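You operate a simulated robot arm through the tools that you are given. There is no shell and no other tool. Be economical: measure what you need, move in short steps, check, and stop when the job is done.

You are at the controls of a simulated robot arm. One attempt, no reset.

## Task
Gauge the die from the nest, then put it in the tray with the sleeve of that size.
Fine: die down on the post, one press of the gauge button; leave the other sleeves.
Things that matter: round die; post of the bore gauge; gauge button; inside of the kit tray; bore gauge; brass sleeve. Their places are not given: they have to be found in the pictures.

It is judged by the outcome, as a careful person would: the job done as asked, and still so three seconds after it is handed in. It fails if anything else is knocked over, pushed out of place, dropped, spilled or broken.

## Robot
A 7-joint arm with a two-finger parallel gripper, fixed in place. Base frame: the origin is at the foot of the arm, x ahead of it, y to its left, z up; the work surface is at about z = 920. Readings come in mm, degrees, newtons and seconds.
With the tool pointing down near the work surface it reaches from about 240 to 680 mm from the base axis. Its first joint turns from -66.0 to 66.0 degrees. Payload 2.4 kg.
The TCP is the grasp point between the finger pads, 30 mm short of the fingertips. In the tool frame z runs along the fingers and y along their closing line. The gripper opens to 94 mm. The fingers are 28 mm wide and 10 mm thick; the gripper's body (50 by 96 mm) begins 55 mm behind the TCP.
Orientation is that of the tool frame in the base frame, as a unit quaternion [x, y, z, w]. With the fingers straight down and closing along the base's y, the tool's x points along the base's -x, its y along +y and its z along -z.

## Interface
- The arm moves only by the tool step_arm. Its arguments are lists of equal length, an entry for each row: "travel": the shift along the tool's x, y, z in units of 250 mm (1.0 is 250 mm), a list of three; "rot": the turn, a rotation vector about the tool's x, y, z in units of 60 degrees (1.0 is 60 degrees), a list of three. In form: {"travel": [[x, y, z], ...], "rot": [[wx, wy, wz], ...]}. A call has 1 to 8 rows; each row is the pose to reach, as a shift and turn from the pose commanded when the call began, along the tool's axes at that moment. "grip" is the finger opening in mm, from 0 to 94, set as the call begins (left out, the last holds). A call with a number of a shift or a turn outside -1 to 1 is refused whole. Each row takes 0.2 s and may step no farther than 50 mm and 8.6 degrees from the row before; otherwise, or with a gripper value out of range, the whole call is refused. Where a pose cannot be reached the arm comes as near as it can. A force on the tool above 70 N (or 10 N above the force at the start of the call, whichever is more), or a blocked arm, ends the call early, and 0.2 s more pass. The fingers move at their own pace (about 153 mm/s each) and stop on an object; they squeeze with about 44 N. The grip force told is the motor's: it shows also when the fingers shut on nothing. Time passes only in rows, and 0.2 s behind the last, so rows that repeat a pose let the fingers close. The reply holds the time, the measured pose of the TCP, the force on the tool along the base axes, the opening and the grip force, in the units named above and with some noise.
- Cameras (640 x 400 px; columns grow to the right, rows downward): "scene" is fixed at [53.2, 494.7, 1434.2]; the picture's right is [-0.52, -0.85, 0.00], its down [-0.56, 0.34, -0.76] and it looks along [0.64, -0.39, -0.66] (base axes); focal length 298 px, centre (320, 200). "wrist" rides on the gripper at [-37, 0, -58] in the tool frame; the picture's right is [0.00, -1.00, 0.00], its down [0.97, 0.00, -0.24] and it looks along [0.24, 0.00, 0.97] (tool axes); focal length 218 px, centre (320, 200).
- snapshot(camera): a new picture of that camera. It takes no simulated time.
- measure_at(camera, pixels): for up to 12 pixels [column, row] of the newest picture of that camera ("zoom" is the newest enlarged one), the place [x, y, z] in the base frame of the surface seen there, good to about 3 mm. It takes no simulated time.
- close_up(camera, box): a new picture of the part [left, top, right, bottom] of that camera's present view, enlarged. It takes no simulated time.
- job_done(): hands the job in; it is judged then, once.

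Work in short steps. Measure before you move; look again where a grasp or a placing could have gone wrong, and mend it. You have 80 turns and 38 pictures in all, those below and enlarged ones among them. Open the gripper and draw the arm clear of the work before you hand the job in, unless the task says otherwise; then end with one line.

The tools are called after ">>>" by a JSON object that holds its "name" and its "arguments". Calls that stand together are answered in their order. step_arm: Moves the arm, as the interface text tells. Its arguments: {"type":"object","properties":{"travel":{"type":"array"},"rot":{"type":"array"},"grip":{"type":"number"}},"required":["travel","rot"]} The other tools are called the same way: snapshot (camera) takes a picture; measure_at (camera, pixels) gives the place of the surface under pixels of a picture; close_up (camera, box) takes an enlarged picture of a part of a camera's view; job_done () hands the job in.

At the start:

```text
time: 0.0
ee_pos: [348.8, 99.4, 1222.9]
orientation: [0.0, 1.0, 0.0, 0.0]
force: [-0.1, 1.1, 0.3]
gripper_width: 93.9
gripper_force: 0.0
```

scene: 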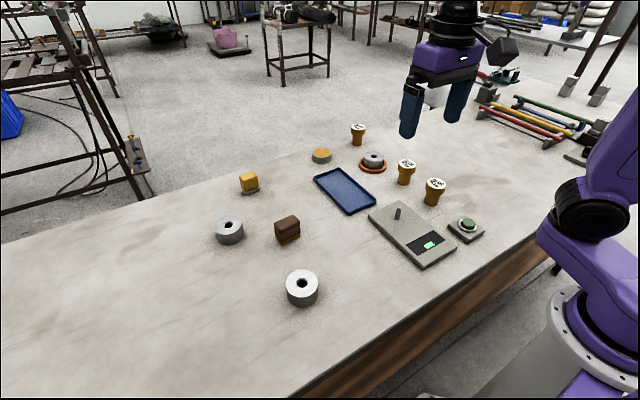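
wrist: 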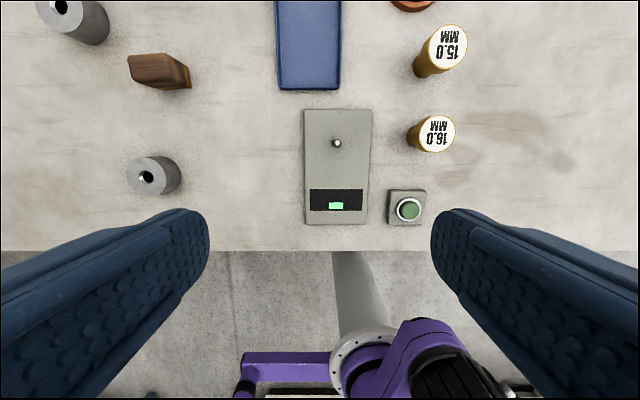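

The scene shows a grey die sitting in an orange ring near (373,160), which is likely the nest. The gauge is at (410,233), the button at (467,226), the tray at (344,190), and there are three sleeves. I'll enlarge this area.

>>> {"name": "close_up", "arguments": {"camera": "scene", "box": [300, 110, 500, 275]}}

>>> {"name": "close_up", "arguments": {"camera": "scene", "box": [200, 140, 360, 310]}}

```text
2.42 times, centred on (400, 192) of scene
```

zoom: 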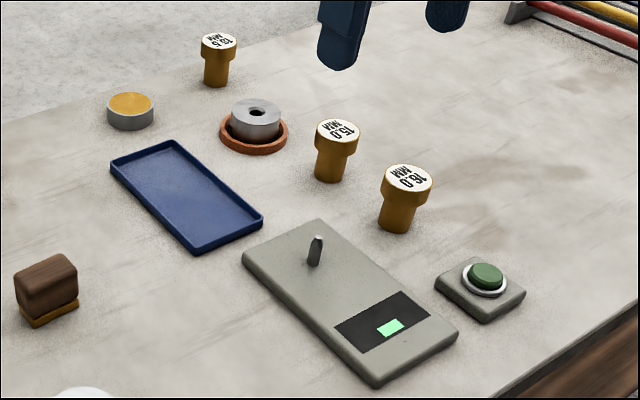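

```text
2.35 times, centred on (280, 225) of scene
```

zoom: 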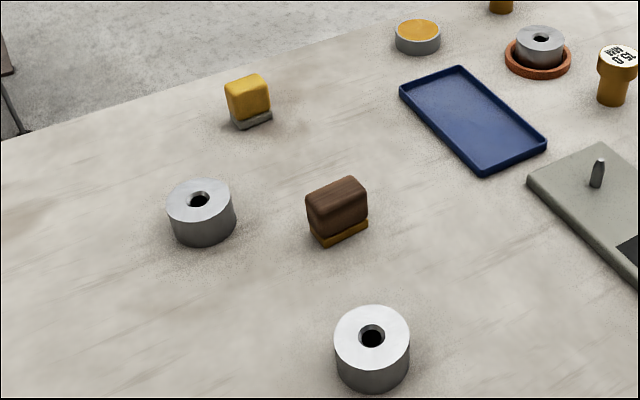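

The die is in the orange nest at scene (374,156). I'll measure the die, post, button, tray, sleeves and gauge surfaces.

>>> {"name": "measure_at", "arguments": {"camera": "scene", "pixels": [[367, 154], [380, 157], [373, 152], [373, 160], [398, 210], [467, 224], [345, 190], [314, 178], [376, 205], [340, 169], [349, 213], [361, 164]]}}

>>> {"name": "measure_at", "arguments": {"camera": "wrist", "pixels": [[336, 143], [409, 210], [437, 134], [448, 47], [308, 112], [369, 112], [306, 222], [365, 222], [282, 86], [336, 86], [389, 222], [424, 193]]}}

```text
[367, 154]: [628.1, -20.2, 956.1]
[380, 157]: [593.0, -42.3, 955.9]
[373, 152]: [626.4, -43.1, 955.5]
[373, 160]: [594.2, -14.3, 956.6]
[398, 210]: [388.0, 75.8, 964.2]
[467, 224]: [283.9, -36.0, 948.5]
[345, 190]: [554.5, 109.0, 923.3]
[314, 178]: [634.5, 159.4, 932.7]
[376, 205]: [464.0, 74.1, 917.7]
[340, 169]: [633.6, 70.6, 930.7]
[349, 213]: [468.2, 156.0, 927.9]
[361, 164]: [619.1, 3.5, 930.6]
```

```text
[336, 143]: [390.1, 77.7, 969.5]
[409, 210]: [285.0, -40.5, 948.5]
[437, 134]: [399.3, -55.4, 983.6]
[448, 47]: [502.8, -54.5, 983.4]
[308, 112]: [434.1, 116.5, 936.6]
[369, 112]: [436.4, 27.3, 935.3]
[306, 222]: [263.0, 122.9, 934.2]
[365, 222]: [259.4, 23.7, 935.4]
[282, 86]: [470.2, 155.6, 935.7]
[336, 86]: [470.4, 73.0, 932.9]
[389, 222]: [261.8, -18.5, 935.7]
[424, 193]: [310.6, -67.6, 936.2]
```

The die centre is about (610,-29) with its top at z≈956, and the nest rim is at about 930. I'll move above it for a wrist view.

>>> {"name": "step_arm", "arguments": {"travel": [[-0.138, -0.073, 0.07], [-0.275, -0.147, 0.14], [-0.413, -0.22, 0.21], [-0.551, -0.294, 0.281], [-0.689, -0.367, 0.351], [-0.826, -0.441, 0.421], [-0.964, -0.514, 0.492], [-0.964, -0.514, 0.492]], "rot": [[0, 0, 0], [0, 0, 0], [0, 0, 0], [0, 0, 0], [0, 0, 0], [0, 0, 0], [0, 0, 0], [0, 0, 0]], "grip": 94}}

>>> {"name": "snapshot", "arguments": {"camera": "wrist"}}

```text
time: 1.8
ee_pos: [590.2, -29.7, 1101.4]
orientation: [0.0, 1.0, 0.0, 0.0]
force: [-0.3, 0.7, -0.3]
gripper_width: 94.1
gripper_force: 0.0
```

```text
33 pictures are left
```

wrist: 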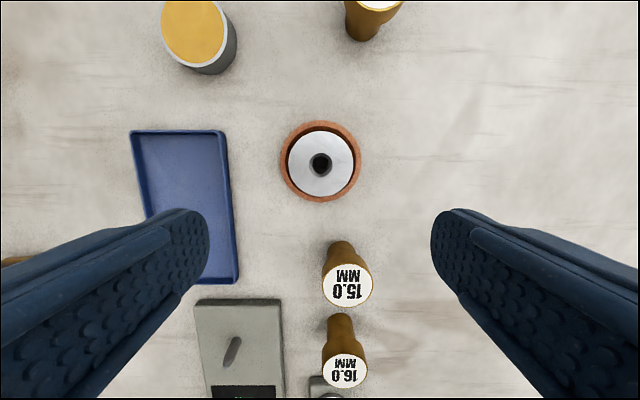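

The die is at wrist (321,165) inside its nest. I'll measure the die edges and nest ring, plus the neighbours.

>>> {"name": "measure_at", "arguments": {"camera": "wrist", "pixels": [[290, 165], [351, 165], [321, 136], [321, 195], [283, 163], [357, 163], [320, 125], [320, 199], [348, 285], [321, 165], [379, 3], [200, 30]]}}

>>> {"name": "close_up", "arguments": {"camera": "wrist", "box": [260, 110, 380, 220]}}

```text
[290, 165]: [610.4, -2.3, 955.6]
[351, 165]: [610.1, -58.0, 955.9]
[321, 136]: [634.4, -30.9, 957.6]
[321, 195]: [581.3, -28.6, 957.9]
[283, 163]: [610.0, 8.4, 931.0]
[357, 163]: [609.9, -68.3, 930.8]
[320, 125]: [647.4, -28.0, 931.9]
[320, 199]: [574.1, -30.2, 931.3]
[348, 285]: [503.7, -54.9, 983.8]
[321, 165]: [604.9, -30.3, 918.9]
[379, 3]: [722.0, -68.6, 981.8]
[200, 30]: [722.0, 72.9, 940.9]
```

```text
3.64 times, centred on (320, 165) of wrist
```

zoom: 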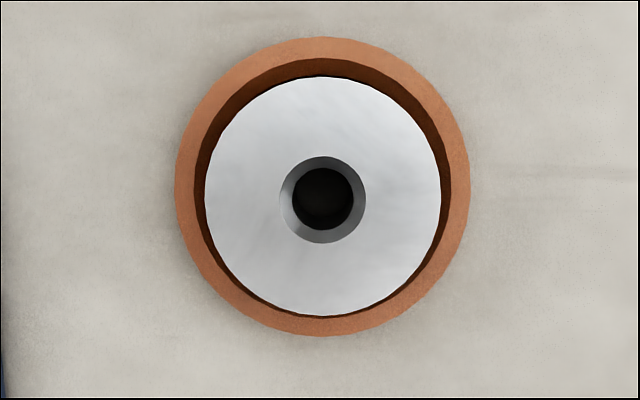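

The die is 56 mm across, centred at (608.5,-30), with the ring rim at 931. I'll descend to TCP z≈965, so the fingertips stay above the rim, then close.

>>> {"name": "step_arm", "arguments": {"travel": [[-0.073, -0.001, 0.1], [-0.073, -0.001, 0.22], [-0.073, -0.001, 0.34], [-0.073, -0.001, 0.44], [-0.073, -0.001, 0.5], [-0.073, -0.001, 0.546], [-0.073, -0.001, 0.546]], "rot": [[0, 0, 0], [0, 0, 0], [0, 0, 0], [0, 0, 0], [0, 0, 0], [0, 0, 0], [0, 0, 0]]}}

>>> {"name": "step_arm", "arguments": {"travel": [[0, 0, 0], [0, 0, 0], [0, 0, 0]], "rot": [[0, 0, 0], [0, 0, 0], [0, 0, 0]], "grip": 40}}

```text
time: 3.4
ee_pos: [608.2, -28.3, 965.5]
orientation: [0.0, 1.0, 0.0, 0.0]
force: [-0.4, 0.3, 0.6]
gripper_width: 94.0
gripper_force: 0.1
```

```text
time: 4.2
ee_pos: [609.5, -30.2, 964.5]
orientation: [0.0, 1.0, 0.0, 0.0]
force: [0.1, -1.7, 0.5]
gripper_width: 59.5
gripper_force: 43.5
```

The fingers stopped at 59.5 mm with 43.5 N, so the die is held. I'll lift straight up.

>>> {"name": "step_arm", "arguments": {"travel": [[0, 0, -0.04], [0, 0, -0.12], [0, 0, -0.24], [0, 0, -0.36], [0, 0, -0.46], [0, 0, -0.46]], "rot": [[0, 0, 0], [0, 0, 0], [0, 0, 0], [0, 0, 0], [0, 0, 0], [0, 0, 0]]}}

>>> {"name": "snapshot", "arguments": {"camera": "wrist"}}

>>> {"name": "close_up", "arguments": {"camera": "scene", "box": [300, 60, 500, 225]}}

```text
time: 5.6
ee_pos: [608.5, -29.5, 1079.2]
orientation: [0.0, 1.0, -0.001, 0.0]
force: [-0.8, 0.7, -3.2]
gripper_width: 59.5
gripper_force: 44.1
```

```text
31 pictures are left
```

wrist: 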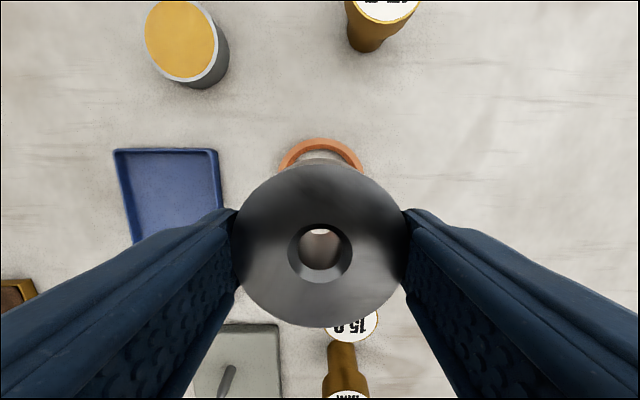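

```text
2.42 times, centred on (400, 142) of scene
```

zoom: 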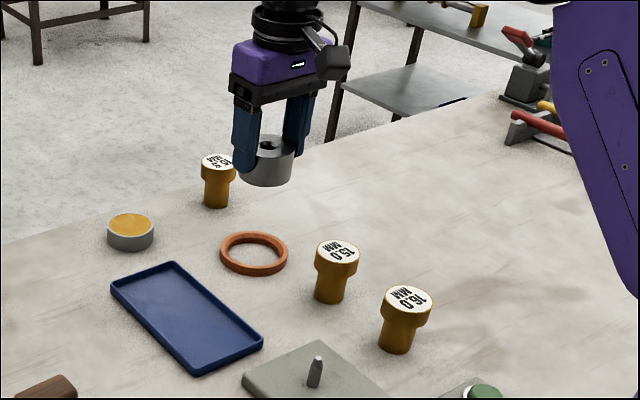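

The die is held level with the bore clear at wrist (320,250). I'll measure where it sits in the grip, along with the post and plate.

>>> {"name": "measure_at", "arguments": {"camera": "wrist", "pixels": [[320, 165], [320, 322], [240, 225], [402, 225], [320, 227], [320, 279], [292, 250], [348, 250], [228, 370], [250, 335]]}}

>>> {"name": "measure_at", "arguments": {"camera": "zoom", "pixels": [[317, 357], [316, 370], [314, 385], [330, 390], [262, 181], [268, 146], [297, 398], [335, 398]]}}

```text
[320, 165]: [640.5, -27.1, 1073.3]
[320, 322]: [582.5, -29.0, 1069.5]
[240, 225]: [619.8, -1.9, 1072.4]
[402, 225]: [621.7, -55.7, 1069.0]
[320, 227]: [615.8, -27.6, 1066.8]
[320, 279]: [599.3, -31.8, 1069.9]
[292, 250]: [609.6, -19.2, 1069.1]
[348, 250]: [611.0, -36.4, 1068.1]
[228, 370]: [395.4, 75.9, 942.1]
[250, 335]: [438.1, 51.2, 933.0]
```

```text
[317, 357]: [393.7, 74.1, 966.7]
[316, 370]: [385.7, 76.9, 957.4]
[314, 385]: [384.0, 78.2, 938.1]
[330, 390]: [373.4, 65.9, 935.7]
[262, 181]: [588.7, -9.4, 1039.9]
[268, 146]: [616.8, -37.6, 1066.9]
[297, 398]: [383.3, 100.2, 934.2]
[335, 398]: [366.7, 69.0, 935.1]
```

The die is centred in the grip. I need the post more precisely before lowering, so I'll enlarge it.

>>> {"name": "close_up", "arguments": {"camera": "scene", "box": [378, 195, 418, 220]}}

```text
16.00 times, centred on (398, 208) of scene
```

zoom: 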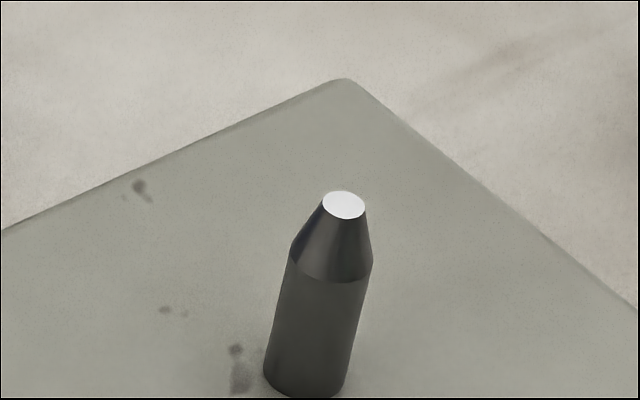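

The post cap is clear at zoom (344,205). I'll measure several points on it.

>>> {"name": "measure_at", "arguments": {"camera": "zoom", "pixels": [[344, 205], [335, 203], [353, 206], [344, 198], [344, 212], [295, 255], [371, 262], [335, 280], [268, 365], [345, 380], [305, 385]]}}

```text
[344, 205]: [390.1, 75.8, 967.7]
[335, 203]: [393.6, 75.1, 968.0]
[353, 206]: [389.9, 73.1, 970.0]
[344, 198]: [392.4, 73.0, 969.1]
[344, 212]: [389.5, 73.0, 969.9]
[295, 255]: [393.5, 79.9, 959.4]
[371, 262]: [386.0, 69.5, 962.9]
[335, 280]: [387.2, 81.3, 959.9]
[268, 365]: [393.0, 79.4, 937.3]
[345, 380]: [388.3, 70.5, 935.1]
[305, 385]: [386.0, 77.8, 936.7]
```

The post centre is about (390.5,74.8) with its top at 969, on a plate at 935. I'll carry the die over it at the current height, where its bottom is near 1040.

>>> {"name": "step_arm", "arguments": {"travel": [[0.146, 0.07, 0], [0.292, 0.14, 0], [0.438, 0.209, 0], [0.584, 0.279, 0], [0.73, 0.349, 0], [0.876, 0.418, 0], [0.876, 0.418, 0]], "rot": [[0, 0, 0], [0, 0, 0], [0, 0, 0], [0, 0, 0], [0, 0, 0], [0, 0, 0], [0, 0, 0]]}}

>>> {"name": "step_arm", "arguments": {"travel": [[0, 0, 0.1], [0, 0, 0.2], [0, 0, 0.2]], "rot": [[0, 0, 0], [0, 0, 0], [0, 0, 0]]}}

>>> {"name": "snapshot", "arguments": {"camera": "wrist"}}

>>> {"name": "close_up", "arguments": {"camera": "scene", "box": [340, 140, 460, 215]}}

```text
time: 7.2
ee_pos: [388.4, 75.4, 1079.4]
orientation: [0.0, 1.0, 0.0, 0.0]
force: [0.6, 0.0, -3.9]
gripper_width: 59.2
gripper_force: 44.0
```

```text
time: 8.0
ee_pos: [388.9, 76.2, 1029.2]
orientation: [0.0, 1.0, 0.001, 0.0]
force: [-0.1, 0.5, -3.5]
gripper_width: 59.3
gripper_force: 44.3
```

```text
28 pictures are left
```

wrist: 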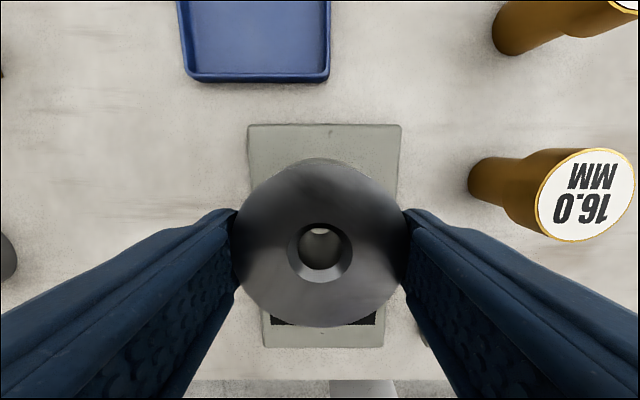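

```text
5.33 times, centred on (400, 178) of scene
```

zoom: 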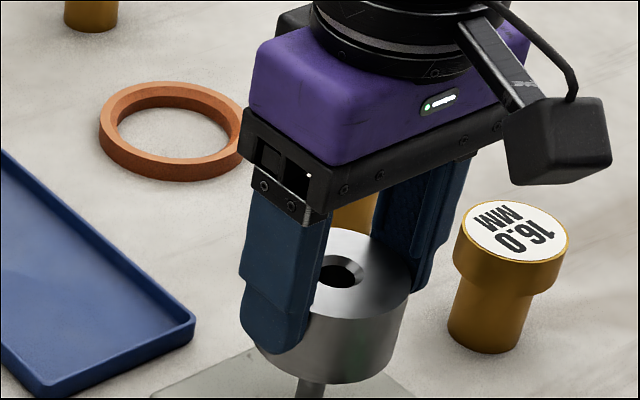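

The bore sits about 1.5 mm ahead of the TCP, which puts it at about (390.5,75.5) and aligned with the post. I'll lower slowly and watch the force.

>>> {"name": "step_arm", "arguments": {"travel": [[0, -0.002, 0.05], [0, -0.002, 0.09], [0, -0.002, 0.12], [0, -0.002, 0.14], [0, -0.002, 0.16], [0, -0.002, 0.16]], "rot": [[0, 0, 0], [0, 0, 0], [0, 0, 0], [0, 0, 0], [0, 0, 0], [0, 0, 0]]}}

```text
time: 9.4
ee_pos: [388.2, 74.4, 989.8]
orientation: [0.0, 1.0, 0.001, 0.0]
force: [-0.2, 0.9, -3.6]
gripper_width: 59.3
gripper_force: 43.8
```

There is no contact force and the die bottom at about 950 is below the post top, so the post is inside the bore. I'll go on in small steps.

>>> {"name": "step_arm", "arguments": {"travel": [[0, 0, 0.016], [0, 0, 0.032], [0, 0, 0.044], [0, 0, 0.044]], "rot": [[0, 0, 0], [0, 0, 0], [0, 0, 0], [0, 0, 0]]}}

>>> {"name": "close_up", "arguments": {"camera": "scene", "box": [360, 170, 460, 232]}}

```text
time: 10.4
ee_pos: [390.0, 74.2, 977.5]
orientation: [0.001, 1.0, 0.0, 0.003]
force: [-7.3, -0.3, 34.6]
gripper_width: 59.5
gripper_force: 44.3
```

```text
6.40 times, centred on (410, 201) of scene
```

zoom: 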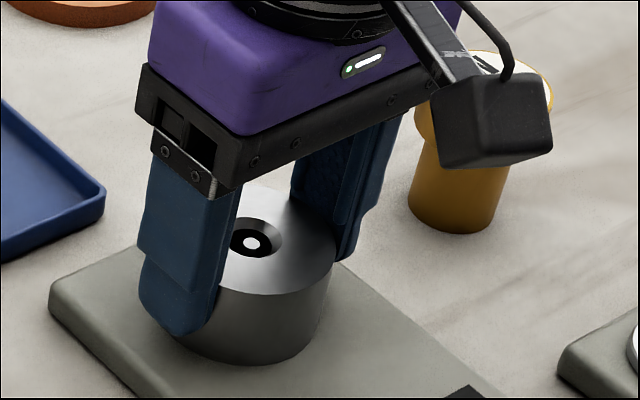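

The 35 N contact, and the post tip level with the die top (about 968.5), show the die is seated on the plate. I'll ease off slightly, open and rise.

>>> {"name": "step_arm", "arguments": {"travel": [[0, 0, -0.004], [0, 0, -0.004]], "rot": [[0, 0, 0], [0, 0, 0]]}}

>>> {"name": "step_arm", "arguments": {"travel": [[0, 0, 0], [0, 0, 0], [0, 0, -0.06], [0, 0, -0.16], [0, 0, -0.28], [0, 0, -0.4], [0, 0, -0.4]], "rot": [[0, 0, 0], [0, 0, 0], [0, 0, 0], [0, 0, 0], [0, 0, 0], [0, 0, 0], [0, 0, 0]], "grip": 94}}

>>> {"name": "snapshot", "arguments": {"camera": "wrist"}}

>>> {"name": "close_up", "arguments": {"camera": "scene", "box": [360, 190, 500, 277]}}

```text
time: 11.0
ee_pos: [390.0, 75.0, 979.4]
orientation: [0.0, 1.0, 0.0, 0.001]
force: [1.1, 2.2, 8.1]
gripper_width: 59.1
gripper_force: 43.8
```

```text
time: 12.6
ee_pos: [389.5, 73.7, 1081.6]
orientation: [0.001, 1.0, 0.0, 0.0]
force: [1.6, -0.4, 0.0]
gripper_width: 93.6
gripper_force: 0.1
```

```text
25 pictures are left
```

wrist: 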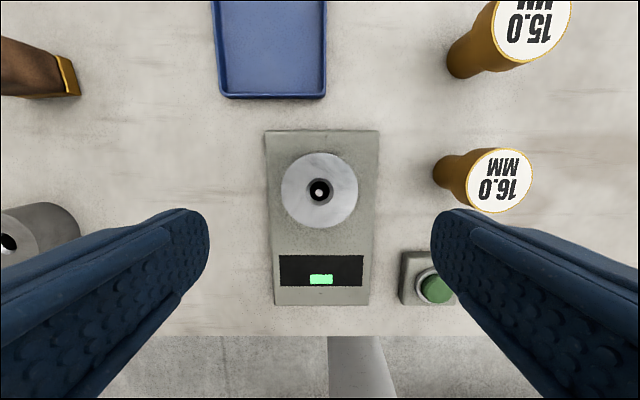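

```text
4.57 times, centred on (430, 234) of scene
```

zoom: 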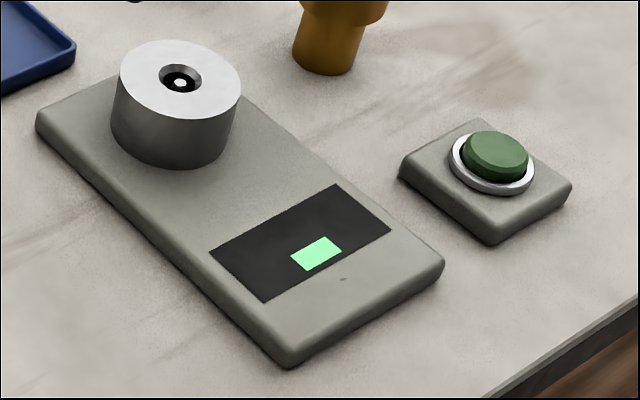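

The die sits flat on the plate with the post in its bore. Next I'll measure the button cap, ring and base, and the die's place for later.

>>> {"name": "measure_at", "arguments": {"camera": "zoom", "pixels": [[495, 153], [468, 150], [524, 160], [500, 138], [490, 170], [452, 152], [530, 182], [488, 190], [505, 212], [180, 60], [122, 85], [238, 85]]}}

>>> {"name": "close_up", "arguments": {"camera": "scene", "box": [445, 208, 490, 248]}}

```text
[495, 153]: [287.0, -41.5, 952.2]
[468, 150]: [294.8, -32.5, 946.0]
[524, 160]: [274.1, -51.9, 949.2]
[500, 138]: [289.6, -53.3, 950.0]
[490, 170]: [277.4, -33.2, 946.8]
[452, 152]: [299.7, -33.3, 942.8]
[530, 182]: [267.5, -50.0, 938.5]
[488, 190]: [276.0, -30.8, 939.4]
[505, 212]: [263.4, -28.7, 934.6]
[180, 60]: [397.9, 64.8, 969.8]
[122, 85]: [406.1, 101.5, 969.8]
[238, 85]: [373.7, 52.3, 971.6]
```

```text
10.00 times, centred on (468, 228) of scene
```

zoom: 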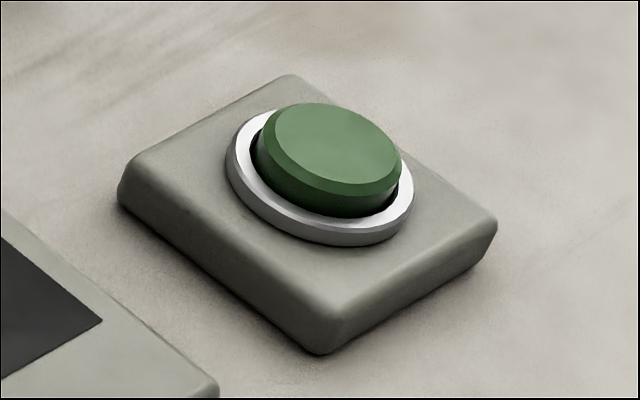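

The button cap is centred at about (286,-41), with its top at 949 and its ring at 940. I'll close the fingers and move above it to TCP z≈1000.

>>> {"name": "step_arm", "arguments": {"travel": [[0.083, -0.092, 0], [0.166, -0.185, 0], [0.25, -0.278, 0], [0.333, -0.37, 0], [0.416, -0.464, 0], [0.416, -0.464, 0.16], [0.416, -0.464, 0.32], [0.416, -0.464, 0.32]], "rot": [[0, 0, 0], [0, 0, 0], [0, 0, 0], [0, 0, 0], [0, 0, 0], [0, 0, 0], [0, 0, 0], [0, 0, 0]], "grip": 0}}

>>> {"name": "close_up", "arguments": {"camera": "scene", "box": [410, 170, 520, 240]}}

```text
time: 14.4
ee_pos: [285.7, -40.9, 999.1]
orientation: [0.0, 1.0, 0.0, 0.0]
force: [-0.5, -0.5, -0.5]
gripper_width: 0.0
gripper_force: 33.0
```

```text
5.71 times, centred on (465, 205) of scene
```

zoom: 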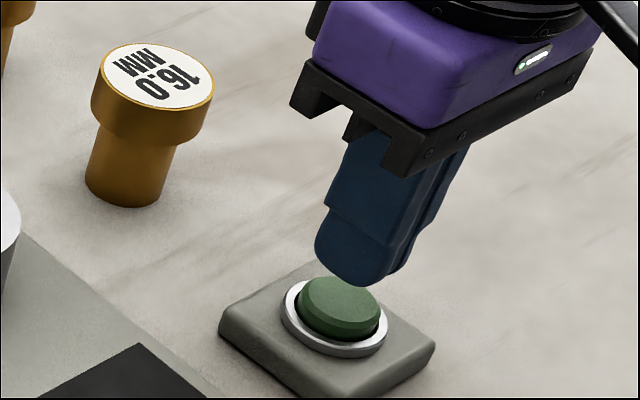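

The fingertips are centred above the button, about 20 mm up. I'll press down smoothly once.

>>> {"name": "step_arm", "arguments": {"travel": [[0, 0, 0.04], [0, 0, 0.068], [0, 0, 0.08], [0, 0, 0.088], [0, 0, 0.094], [0, 0, 0.094]], "rot": [[0, 0, 0], [0, 0, 0], [0, 0, 0], [0, 0, 0], [0, 0, 0], [0, 0, 0]]}}

>>> {"name": "close_up", "arguments": {"camera": "scene", "box": [380, 200, 500, 275]}}

```text
time: 15.8
ee_pos: [284.1, -41.4, 975.9]
orientation: [0.0, 1.0, 0.0, 0.0]
force: [-0.8, 1.9, 3.6]
gripper_width: 0.0
gripper_force: 33.1
```

```text
5.33 times, centred on (440, 238) of scene
```

zoom: 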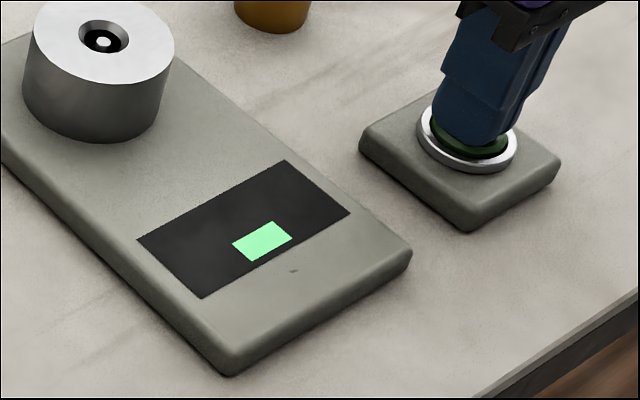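

The button is touched at 3.6 N and the display is unchanged, so I'll press further without lifting.

>>> {"name": "step_arm", "arguments": {"travel": [[0, 0, 0.006], [0, 0, 0.012], [0, 0, 0.012]], "rot": [[0, 0, 0], [0, 0, 0], [0, 0, 0]]}}

>>> {"name": "close_up", "arguments": {"camera": "scene", "box": [380, 200, 500, 275]}}

```text
time: 16.6
ee_pos: [284.8, -41.3, 972.0]
orientation: [0.0, 1.0, -0.001, 0.001]
force: [-1.5, 0.0, 15.7]
gripper_width: 0.0
gripper_force: 33.0
```

```text
5.33 times, centred on (440, 238) of scene
```

zoom: 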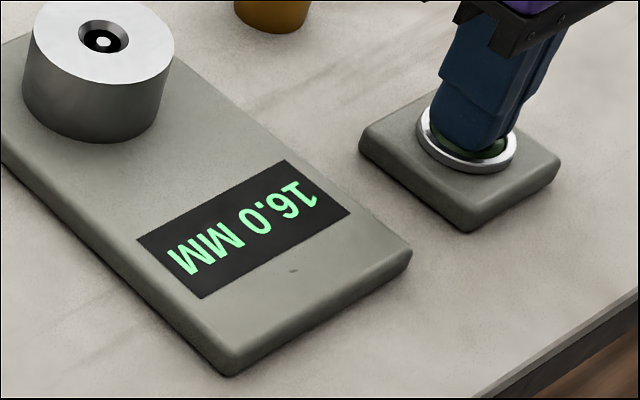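

The display reads 16.0 MM, so the sleeve is the 16.0 one. I'll release the button straight up, open, and go back above the die.

>>> {"name": "step_arm", "arguments": {"travel": [[0, 0, -0.1], [0, 0, -0.27], [0, 0, -0.44], [-0.1, 0.11, -0.44], [-0.2, 0.22, -0.44], [-0.3, 0.335, -0.44], [-0.418, 0.464, -0.44], [-0.418, 0.464, -0.44]], "rot": [[0, 0, 0], [0, 0, 0], [0, 0, 0], [0, 0, 0], [0, 0, 0], [0, 0, 0], [0, 0, 0], [0, 0, 0]]}}

>>> {"name": "step_arm", "arguments": {"travel": [[0, 0, 0], [0, 0, 0]], "rot": [[0, 0, 0], [0, 0, 0]], "grip": 94}}

>>> {"name": "snapshot", "arguments": {"camera": "wrist"}}

```text
time: 18.4
ee_pos: [389.4, 75.3, 1082.1]
orientation: [0.0, 1.0, 0.001, 0.0]
force: [-0.6, -0.2, -0.8]
gripper_width: 0.0
gripper_force: 32.8
```

```text
time: 19.0
ee_pos: [389.7, 75.2, 1082.4]
orientation: [-0.001, 1.0, -0.001, 0.0]
force: [0.1, -0.1, -0.2]
gripper_width: 94.0
gripper_force: 0.0
```

```text
19 pictures are left
```

wrist: 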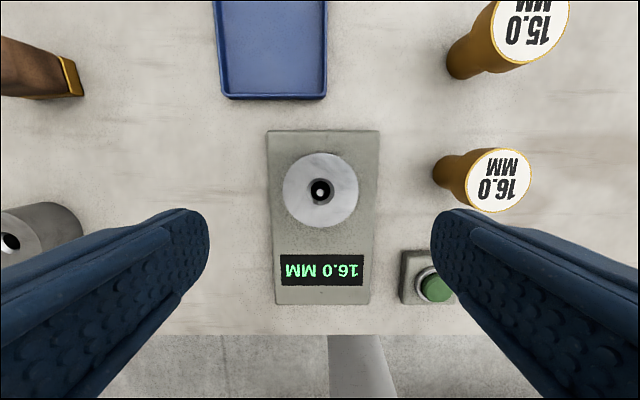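

The die is still at wrist (320,190) and the display shows 16.0 MM. I'll grip the die a bit higher, at TCP z≈983, so the fingertips will clear the tray walls.

>>> {"name": "step_arm", "arguments": {"travel": [[0, 0, 0.14], [0, 0, 0.26], [0, 0, 0.34], [0, 0, 0.396], [0, 0, 0.396]], "rot": [[0, 0, 0], [0, 0, 0], [0, 0, 0], [0, 0, 0], [0, 0, 0]]}}

>>> {"name": "step_arm", "arguments": {"travel": [[0, 0, 0], [0, 0, 0], [0, 0, 0]], "rot": [[0, 0, 0], [0, 0, 0], [0, 0, 0]], "grip": 40}}

>>> {"name": "step_arm", "arguments": {"travel": [[0, 0, -0.04], [0, 0, -0.12], [0, 0, -0.2], [0, 0, -0.32], [0, 0, -0.32]], "rot": [[0, 0, 0], [0, 0, 0], [0, 0, 0], [0, 0, 0], [0, 0, 0]]}}

>>> {"name": "snapshot", "arguments": {"camera": "scene"}}

```text
time: 20.2
ee_pos: [388.9, 74.3, 983.8]
orientation: [0.0, 1.0, 0.0, 0.0]
force: [0.1, -0.2, 0.4]
gripper_width: 93.9
gripper_force: 0.1
```

```text
time: 21.0
ee_pos: [388.4, 75.3, 982.5]
orientation: [0.0, 1.0, 0.0, 0.001]
force: [0.0, -1.0, -0.8]
gripper_width: 59.3
gripper_force: 44.2
```

```text
time: 22.2
ee_pos: [388.6, 75.1, 1064.4]
orientation: [0.001, 1.0, 0.0, 0.0]
force: [0.6, 0.1, -4.8]
gripper_width: 59.3
gripper_force: 43.6
```

```text
18 pictures are left
```

scene: 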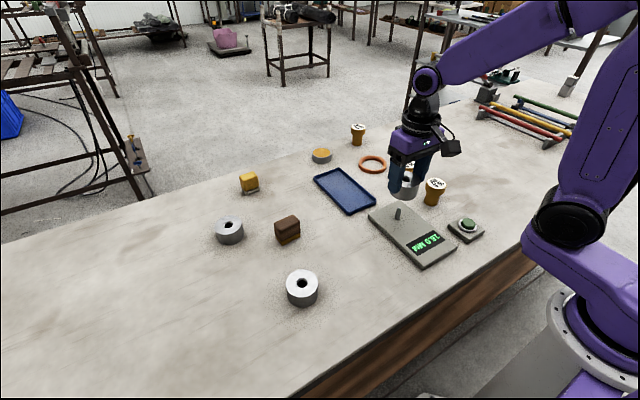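

The die is held and has lifted off the post. The tray spans roughly x 468–634, y 72–157, so I'll carry the die over its far half at (596,114.5).

>>> {"name": "step_arm", "arguments": {"travel": [[-0.165, 0.032, 0], [-0.33, 0.063, 0], [-0.494, 0.095, 0], [-0.659, 0.126, 0], [-0.824, 0.158, 0], [-0.824, 0.158, 0]], "rot": [[0, 0, 0], [0, 0, 0], [0, 0, 0], [0, 0, 0], [0, 0, 0], [0, 0, 0]]}}

>>> {"name": "step_arm", "arguments": {"travel": [[0, 0, 0.12], [0, 0, 0.22], [0, 0, 0.26], [0, 0, 0.26]], "rot": [[0, 0, 0], [0, 0, 0], [0, 0, 0], [0, 0, 0]]}}

>>> {"name": "close_up", "arguments": {"camera": "scene", "box": [280, 120, 420, 220]}}

>>> {"name": "snapshot", "arguments": {"camera": "wrist"}}

```text
time: 23.6
ee_pos: [596.6, 112.9, 1063.7]
orientation: [0.0, 1.0, 0.0, -0.001]
force: [0.6, 0.3, -4.2]
gripper_width: 59.5
gripper_force: 44.5
```

```text
time: 24.6
ee_pos: [595.7, 115.9, 998.2]
orientation: [0.001, 1.0, 0.001, 0.0]
force: [0.0, -0.1, -4.4]
gripper_width: 59.6
gripper_force: 44.3
```

```text
4.00 times, centred on (350, 170) of scene
```

zoom: 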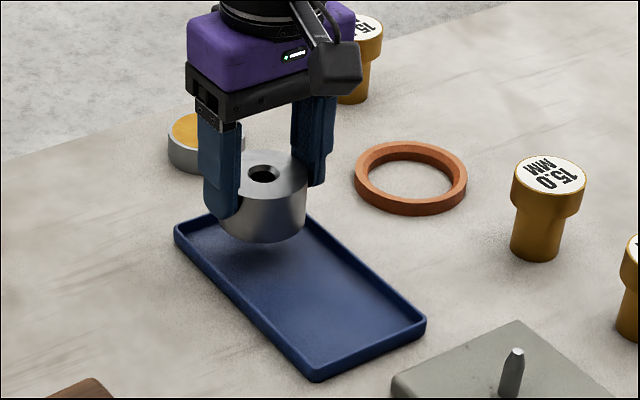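

```text
16 pictures are left
```

wrist: 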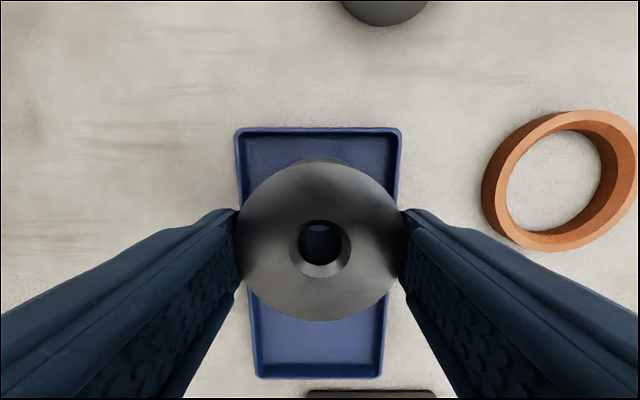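

The die is over the tray and centred side to side, with its bottom at about 950 and the tray floor at about 923. I'll lower gently.

>>> {"name": "step_arm", "arguments": {"travel": [[0, 0, 0.04], [0, 0, 0.07], [0, 0, 0.088], [0, 0, 0.1], [0, 0, 0.1]], "rot": [[0, 0, 0], [0, 0, 0], [0, 0, 0], [0, 0, 0], [0, 0, 0]]}}

```text
time: 25.8
ee_pos: [595.2, 113.9, 973.7]
orientation: [0.0, 1.0, 0.001, 0.0]
force: [0.1, 0.0, -4.2]
gripper_width: 59.3
gripper_force: 43.9
```

No contact yet, so I'll lower further in 1 mm steps.

>>> {"name": "step_arm", "arguments": {"travel": [[0, 0, 0.004], [0, 0, 0.008], [0, 0, 0.012], [0, 0, 0.012]], "rot": [[0, 0, 0], [0, 0, 0], [0, 0, 0], [0, 0, 0]]}}

```text
time: 26.8
ee_pos: [596.2, 113.8, 972.4]
orientation: [-0.001, 1.0, 0.0, 0.0]
force: [-2.8, -0.3, 6.7]
gripper_width: 59.4
gripper_force: 44.0
```

Contact reads about 11 N over the carried load, so the die rests on the tray floor. I'll open moderately and rise.

>>> {"name": "step_arm", "arguments": {"travel": [[0, 0, 0], [0, 0, 0]], "rot": [[0, 0, 0], [0, 0, 0]], "grip": 74}}

>>> {"name": "step_arm", "arguments": {"travel": [[0, 0, -0.06], [0, 0, -0.18], [0, 0, -0.32], [0, 0, -0.46], [0, 0, -0.46]], "rot": [[0, 0, 0], [0, 0, 0], [0, 0, 0], [0, 0, 0], [0, 0, 0]]}}

>>> {"name": "snapshot", "arguments": {"camera": "wrist"}}

>>> {"name": "close_up", "arguments": {"camera": "scene", "box": [300, 140, 460, 240]}}

```text
time: 27.4
ee_pos: [595.3, 113.9, 971.4]
orientation: [0.001, 1.0, 0.0, 0.0]
force: [0.1, 0.6, -0.6]
gripper_width: 74.0
gripper_force: 0.2
```

```text
time: 28.6
ee_pos: [597.0, 113.7, 1085.8]
orientation: [0.001, 1.0, 0.0, -0.001]
force: [-0.4, 1.2, 0.1]
gripper_width: 74.0
gripper_force: 0.0
```

```text
15 pictures are left
```

wrist: 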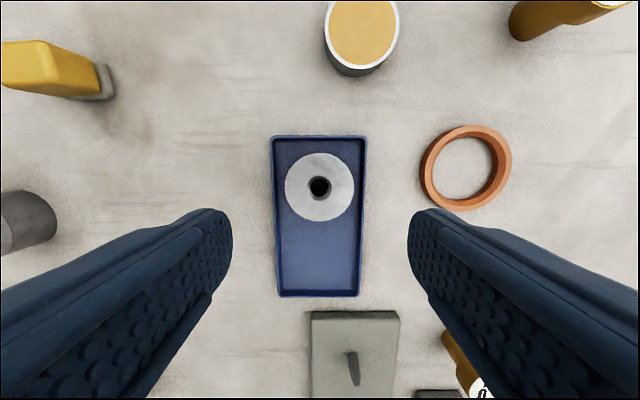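

```text
4.00 times, centred on (380, 190) of scene
```

zoom: 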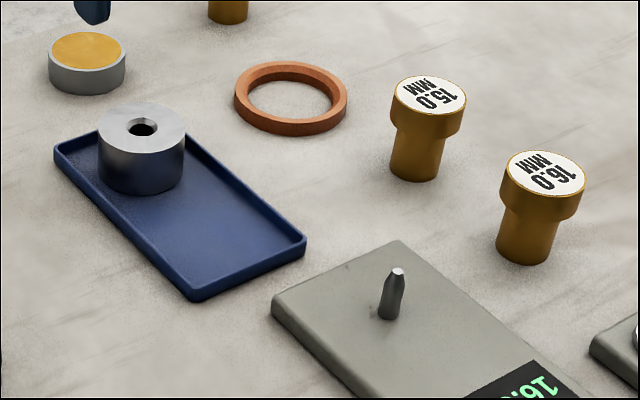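

The die stands in the tray. Now for the 16.0 sleeve: I'll measure its head and stem and the remaining tray space.

>>> {"name": "measure_at", "arguments": {"camera": "zoom", "pixels": [[543, 173], [506, 165], [582, 182], [552, 153], [537, 194], [540, 213], [525, 260], [499, 250], [552, 250], [200, 280], [295, 240], [220, 215]]}}

>>> {"name": "step_arm", "arguments": {"travel": [[0.15, -0.1, 0], [0.3, -0.2, 0], [0.44, -0.32, 0], [0.58, -0.46, 0], [0.72, -0.6, 0], [0.78, -0.68, 0], [0.78, -0.68, 0]], "rot": [[0, 0, 0], [0, 0, 0], [0, 0, 0], [0, 0, 0], [0, 0, 0], [0, 0, 0], [0, 0, 0]], "grip": 94}}

>>> {"name": "snapshot", "arguments": {"camera": "wrist"}}

```text
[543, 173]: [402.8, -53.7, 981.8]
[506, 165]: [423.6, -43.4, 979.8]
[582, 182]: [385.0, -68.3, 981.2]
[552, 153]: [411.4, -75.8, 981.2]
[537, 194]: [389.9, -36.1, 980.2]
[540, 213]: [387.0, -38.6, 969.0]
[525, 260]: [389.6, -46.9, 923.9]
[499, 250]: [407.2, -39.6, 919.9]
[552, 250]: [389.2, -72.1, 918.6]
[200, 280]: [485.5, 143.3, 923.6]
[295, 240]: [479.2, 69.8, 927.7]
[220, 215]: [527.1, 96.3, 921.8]
```

```text
time: 30.2
ee_pos: [401.0, -54.7, 1084.5]
orientation: [0.001, 1.0, 0.0, 0.001]
force: [0.0, 0.2, 0.6]
gripper_width: 94.1
gripper_force: 0.1
```

```text
13 pictures are left
```

wrist: 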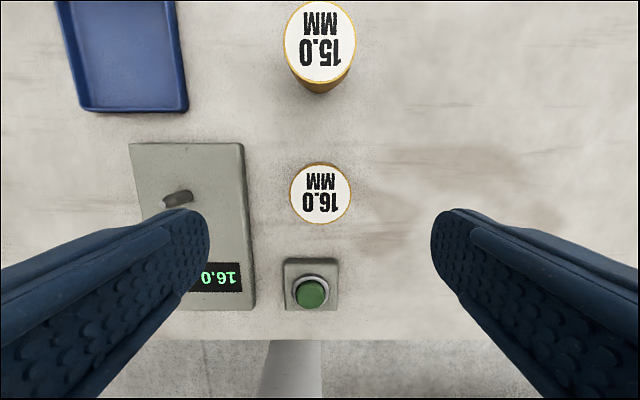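

The 16.0 sleeve head is at wrist (320,194). I'll measure its edges to centre on it.

>>> {"name": "measure_at", "arguments": {"camera": "wrist", "pixels": [[293, 194], [348, 194], [320, 167], [320, 220], [320, 194]]}}

```text
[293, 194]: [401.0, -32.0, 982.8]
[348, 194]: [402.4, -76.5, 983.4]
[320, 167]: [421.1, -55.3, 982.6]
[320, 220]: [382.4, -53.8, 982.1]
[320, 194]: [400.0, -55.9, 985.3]
```

The sleeve centre is about (401.5,-54.5), right under the TCP, and its head is about 46 mm across. I'll descend to TCP z≈976 and grip the head.

>>> {"name": "step_arm", "arguments": {"travel": [[0, 0, 0.14], [0, 0, 0.28], [0, 0, 0.37], [0, 0, 0.434], [0, 0, 0.434]], "rot": [[0, 0, 0], [0, 0, 0], [0, 0, 0], [0, 0, 0], [0, 0, 0]]}}

>>> {"name": "step_arm", "arguments": {"travel": [[0, 0, 0], [0, 0, 0], [0, 0, 0]], "rot": [[0, 0, 0], [0, 0, 0], [0, 0, 0]], "grip": 25}}

>>> {"name": "step_arm", "arguments": {"travel": [[0, 0, -0.04], [0, 0, -0.14], [0, 0, -0.28], [0, 0, -0.4], [0, 0, -0.4]], "rot": [[0, 0, 0], [0, 0, 0], [0, 0, 0], [0, 0, 0], [0, 0, 0]]}}

>>> {"name": "close_up", "arguments": {"camera": "scene", "box": [340, 110, 500, 210]}}

```text
time: 31.4
ee_pos: [401.0, -55.1, 977.0]
orientation: [0.0, 1.0, 0.0, 0.0]
force: [0.3, 0.6, -0.3]
gripper_width: 93.9
gripper_force: 0.0
```

```text
time: 32.2
ee_pos: [399.9, -54.5, 977.1]
orientation: [-0.001, 1.0, -0.001, 0.0]
force: [0.9, -0.4, -0.2]
gripper_width: 47.5
gripper_force: 43.8
```

```text
time: 33.4
ee_pos: [400.7, -55.8, 1076.9]
orientation: [0.0, 1.0, 0.0, 0.0]
force: [0.5, 0.0, -3.0]
gripper_width: 47.2
gripper_force: 43.4
```

```text
4.00 times, centred on (420, 160) of scene
```

zoom: 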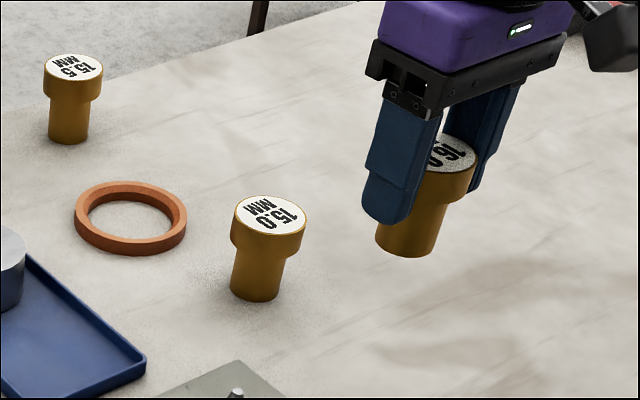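

The 16.0 sleeve is held upright. I'll carry it over the near half of the tray at (514,114.5), clear of the die.

>>> {"name": "step_arm", "arguments": {"travel": [[-0.091, 0.136, 0], [-0.181, 0.271, 0], [-0.272, 0.407, 0], [-0.362, 0.542, 0], [-0.453, 0.678, 0], [-0.453, 0.678, 0]], "rot": [[0, 0, 0], [0, 0, 0], [0, 0, 0], [0, 0, 0], [0, 0, 0], [0, 0, 0]]}}

>>> {"name": "step_arm", "arguments": {"travel": [[0, 0, 0.12], [0, 0, 0.22], [0, 0, 0.3], [0, 0, 0.3]], "rot": [[0, 0, 0], [0, 0, 0], [0, 0, 0], [0, 0, 0]]}}

>>> {"name": "close_up", "arguments": {"camera": "scene", "box": [290, 130, 418, 210]}}

>>> {"name": "snapshot", "arguments": {"camera": "wrist"}}

```text
time: 34.8
ee_pos: [513.8, 114.0, 1076.5]
orientation: [0.0, 1.0, 0.0, 0.0]
force: [-0.4, -0.7, -3.5]
gripper_width: 47.4
gripper_force: 44.2
```

```text
time: 35.8
ee_pos: [512.8, 115.4, 1002.1]
orientation: [0.0, 1.0, 0.001, 0.0]
force: [0.0, -0.5, -2.1]
gripper_width: 47.5
gripper_force: 43.9
```

```text
5.00 times, centred on (354, 170) of scene
```

zoom: 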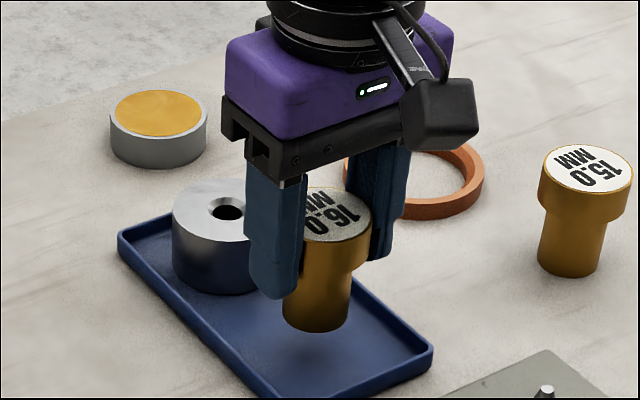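

```text
10 pictures are left
```

wrist: 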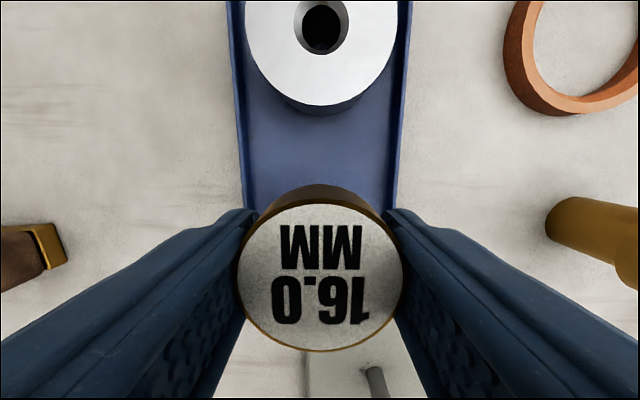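

The sleeve is over the tray floor and clear of the die. I'll lower to just above the floor, then creep.

>>> {"name": "step_arm", "arguments": {"travel": [[0, 0, 0.03], [0, 0, 0.06], [0, 0, 0.076], [0, 0, 0.084], [0, 0, 0.084]], "rot": [[0, 0, 0], [0, 0, 0], [0, 0, 0], [0, 0, 0], [0, 0, 0]]}}

```text
time: 37.0
ee_pos: [514.0, 113.3, 980.8]
orientation: [0.0, 1.0, 0.001, 0.0]
force: [-0.3, 1.2, -2.8]
gripper_width: 47.4
gripper_force: 43.7
```

No contact yet, so I'll creep down.

>>> {"name": "step_arm", "arguments": {"travel": [[0, 0, 0.003], [0, 0, 0.006], [0, 0, 0.006]], "rot": [[0, 0, 0], [0, 0, 0], [0, 0, 0]]}}

```text
time: 37.8
ee_pos: [513.5, 113.9, 980.7]
orientation: [0.0, 1.0, 0.0, 0.001]
force: [-4.1, -0.8, 11.0]
gripper_width: 47.3
gripper_force: 43.7
```

Contact reads 11 N, so the sleeve is on the tray floor. I'll open and rise.

>>> {"name": "step_arm", "arguments": {"travel": [[0, 0, 0], [0, 0, 0]], "rot": [[0, 0, 0], [0, 0, 0]], "grip": 70}}

>>> {"name": "step_arm", "arguments": {"travel": [[0, 0, -0.06], [0, 0, -0.18], [0, 0, -0.34], [0, 0, -0.5], [0.1, -0.15, -0.6], [0.2, -0.3, -0.6], [0.2, -0.3, -0.6]], "rot": [[0, 0, 0], [0, 0, 0], [0, 0, 0], [0, 0, 0], [0, 0, 0], [0, 0, 0], [0, 0, 0]]}}

>>> {"name": "snapshot", "arguments": {"camera": "scene"}}

>>> {"name": "close_up", "arguments": {"camera": "scene", "box": [290, 120, 490, 245]}}

```text
time: 38.4
ee_pos: [514.6, 112.6, 979.7]
orientation: [0.0, 1.0, 0.0, 0.0]
force: [-0.8, 0.4, 0.5]
gripper_width: 69.9
gripper_force: 0.1
```

```text
refused: row 5 steps farther than a row can; nothing moved
```

```text
9 pictures are left
```

scene: 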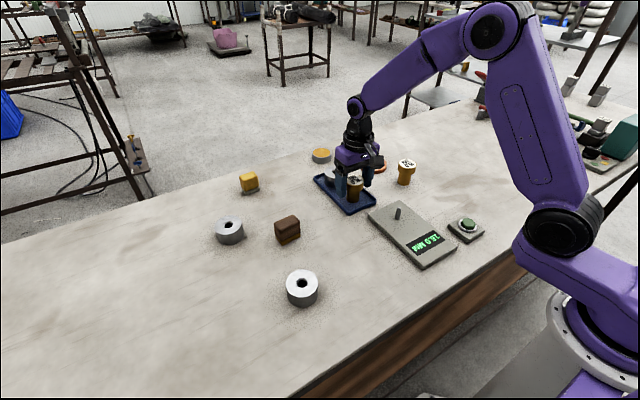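

```text
3.20 times, centred on (390, 182) of scene
```

zoom: 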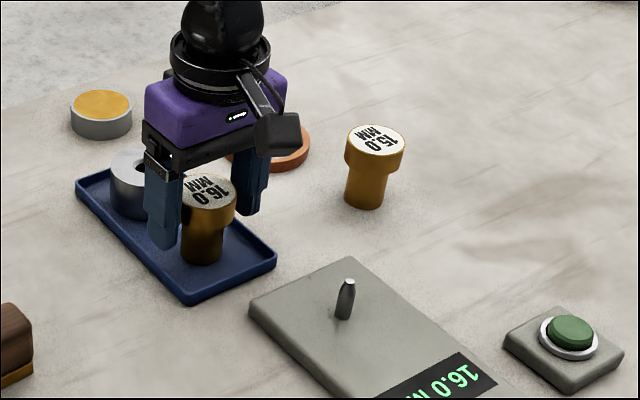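

The retreat was refused because one row was too long, and nothing moved. The sleeve stands free in the tray, so I'll rise with shorter rows.

>>> {"name": "step_arm", "arguments": {"travel": [[0, 0, -0.06], [0, 0, -0.18], [0, 0, -0.34], [0, 0, -0.5], [0.06, -0.1, -0.6], [0.13, -0.25, -0.62], [0.2, -0.4, -0.62], [0.2, -0.4, -0.62]], "rot": [[0, 0, 0], [0, 0, 0], [0, 0, 0], [0, 0, 0], [0, 0, 0], [0, 0, 0], [0, 0, 0], [0, 0, 0]]}}

>>> {"name": "snapshot", "arguments": {"camera": "scene"}}

>>> {"name": "close_up", "arguments": {"camera": "scene", "box": [290, 120, 490, 245]}}

```text
time: 40.2
ee_pos: [464.0, 13.4, 1136.3]
orientation: [0.0, 1.0, 0.0, 0.0]
force: [0.2, -1.3, 0.0]
gripper_width: 70.0
gripper_force: 0.0
```

```text
7 pictures are left
```

scene: 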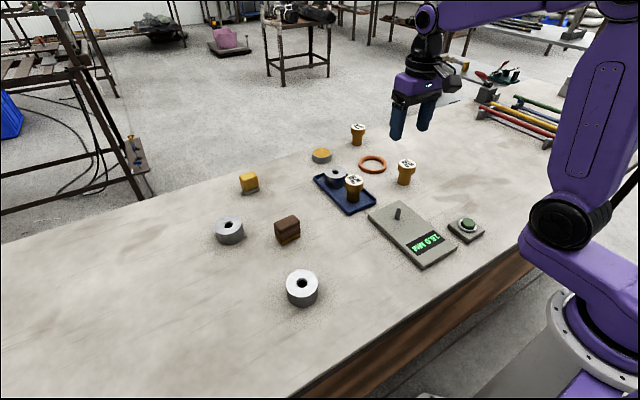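

```text
3.20 times, centred on (390, 182) of scene
```

zoom: 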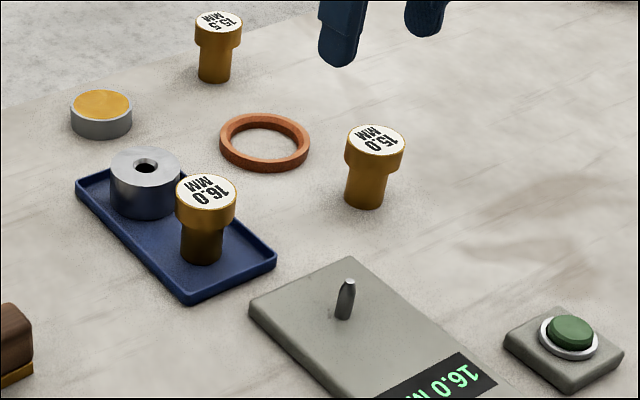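

The die and the 16.0 sleeve both stand in the tray. Everything else is in its place and the arm is clear, so I'm handing in.

>>> {"name": "job_done", "arguments": {}}

```text
The job is handed in.
```

The die gauged at 16.0 mm on a single button press, and it now stands in the kit tray with the 16.0 mm sleeve; the other sleeves were left in place.
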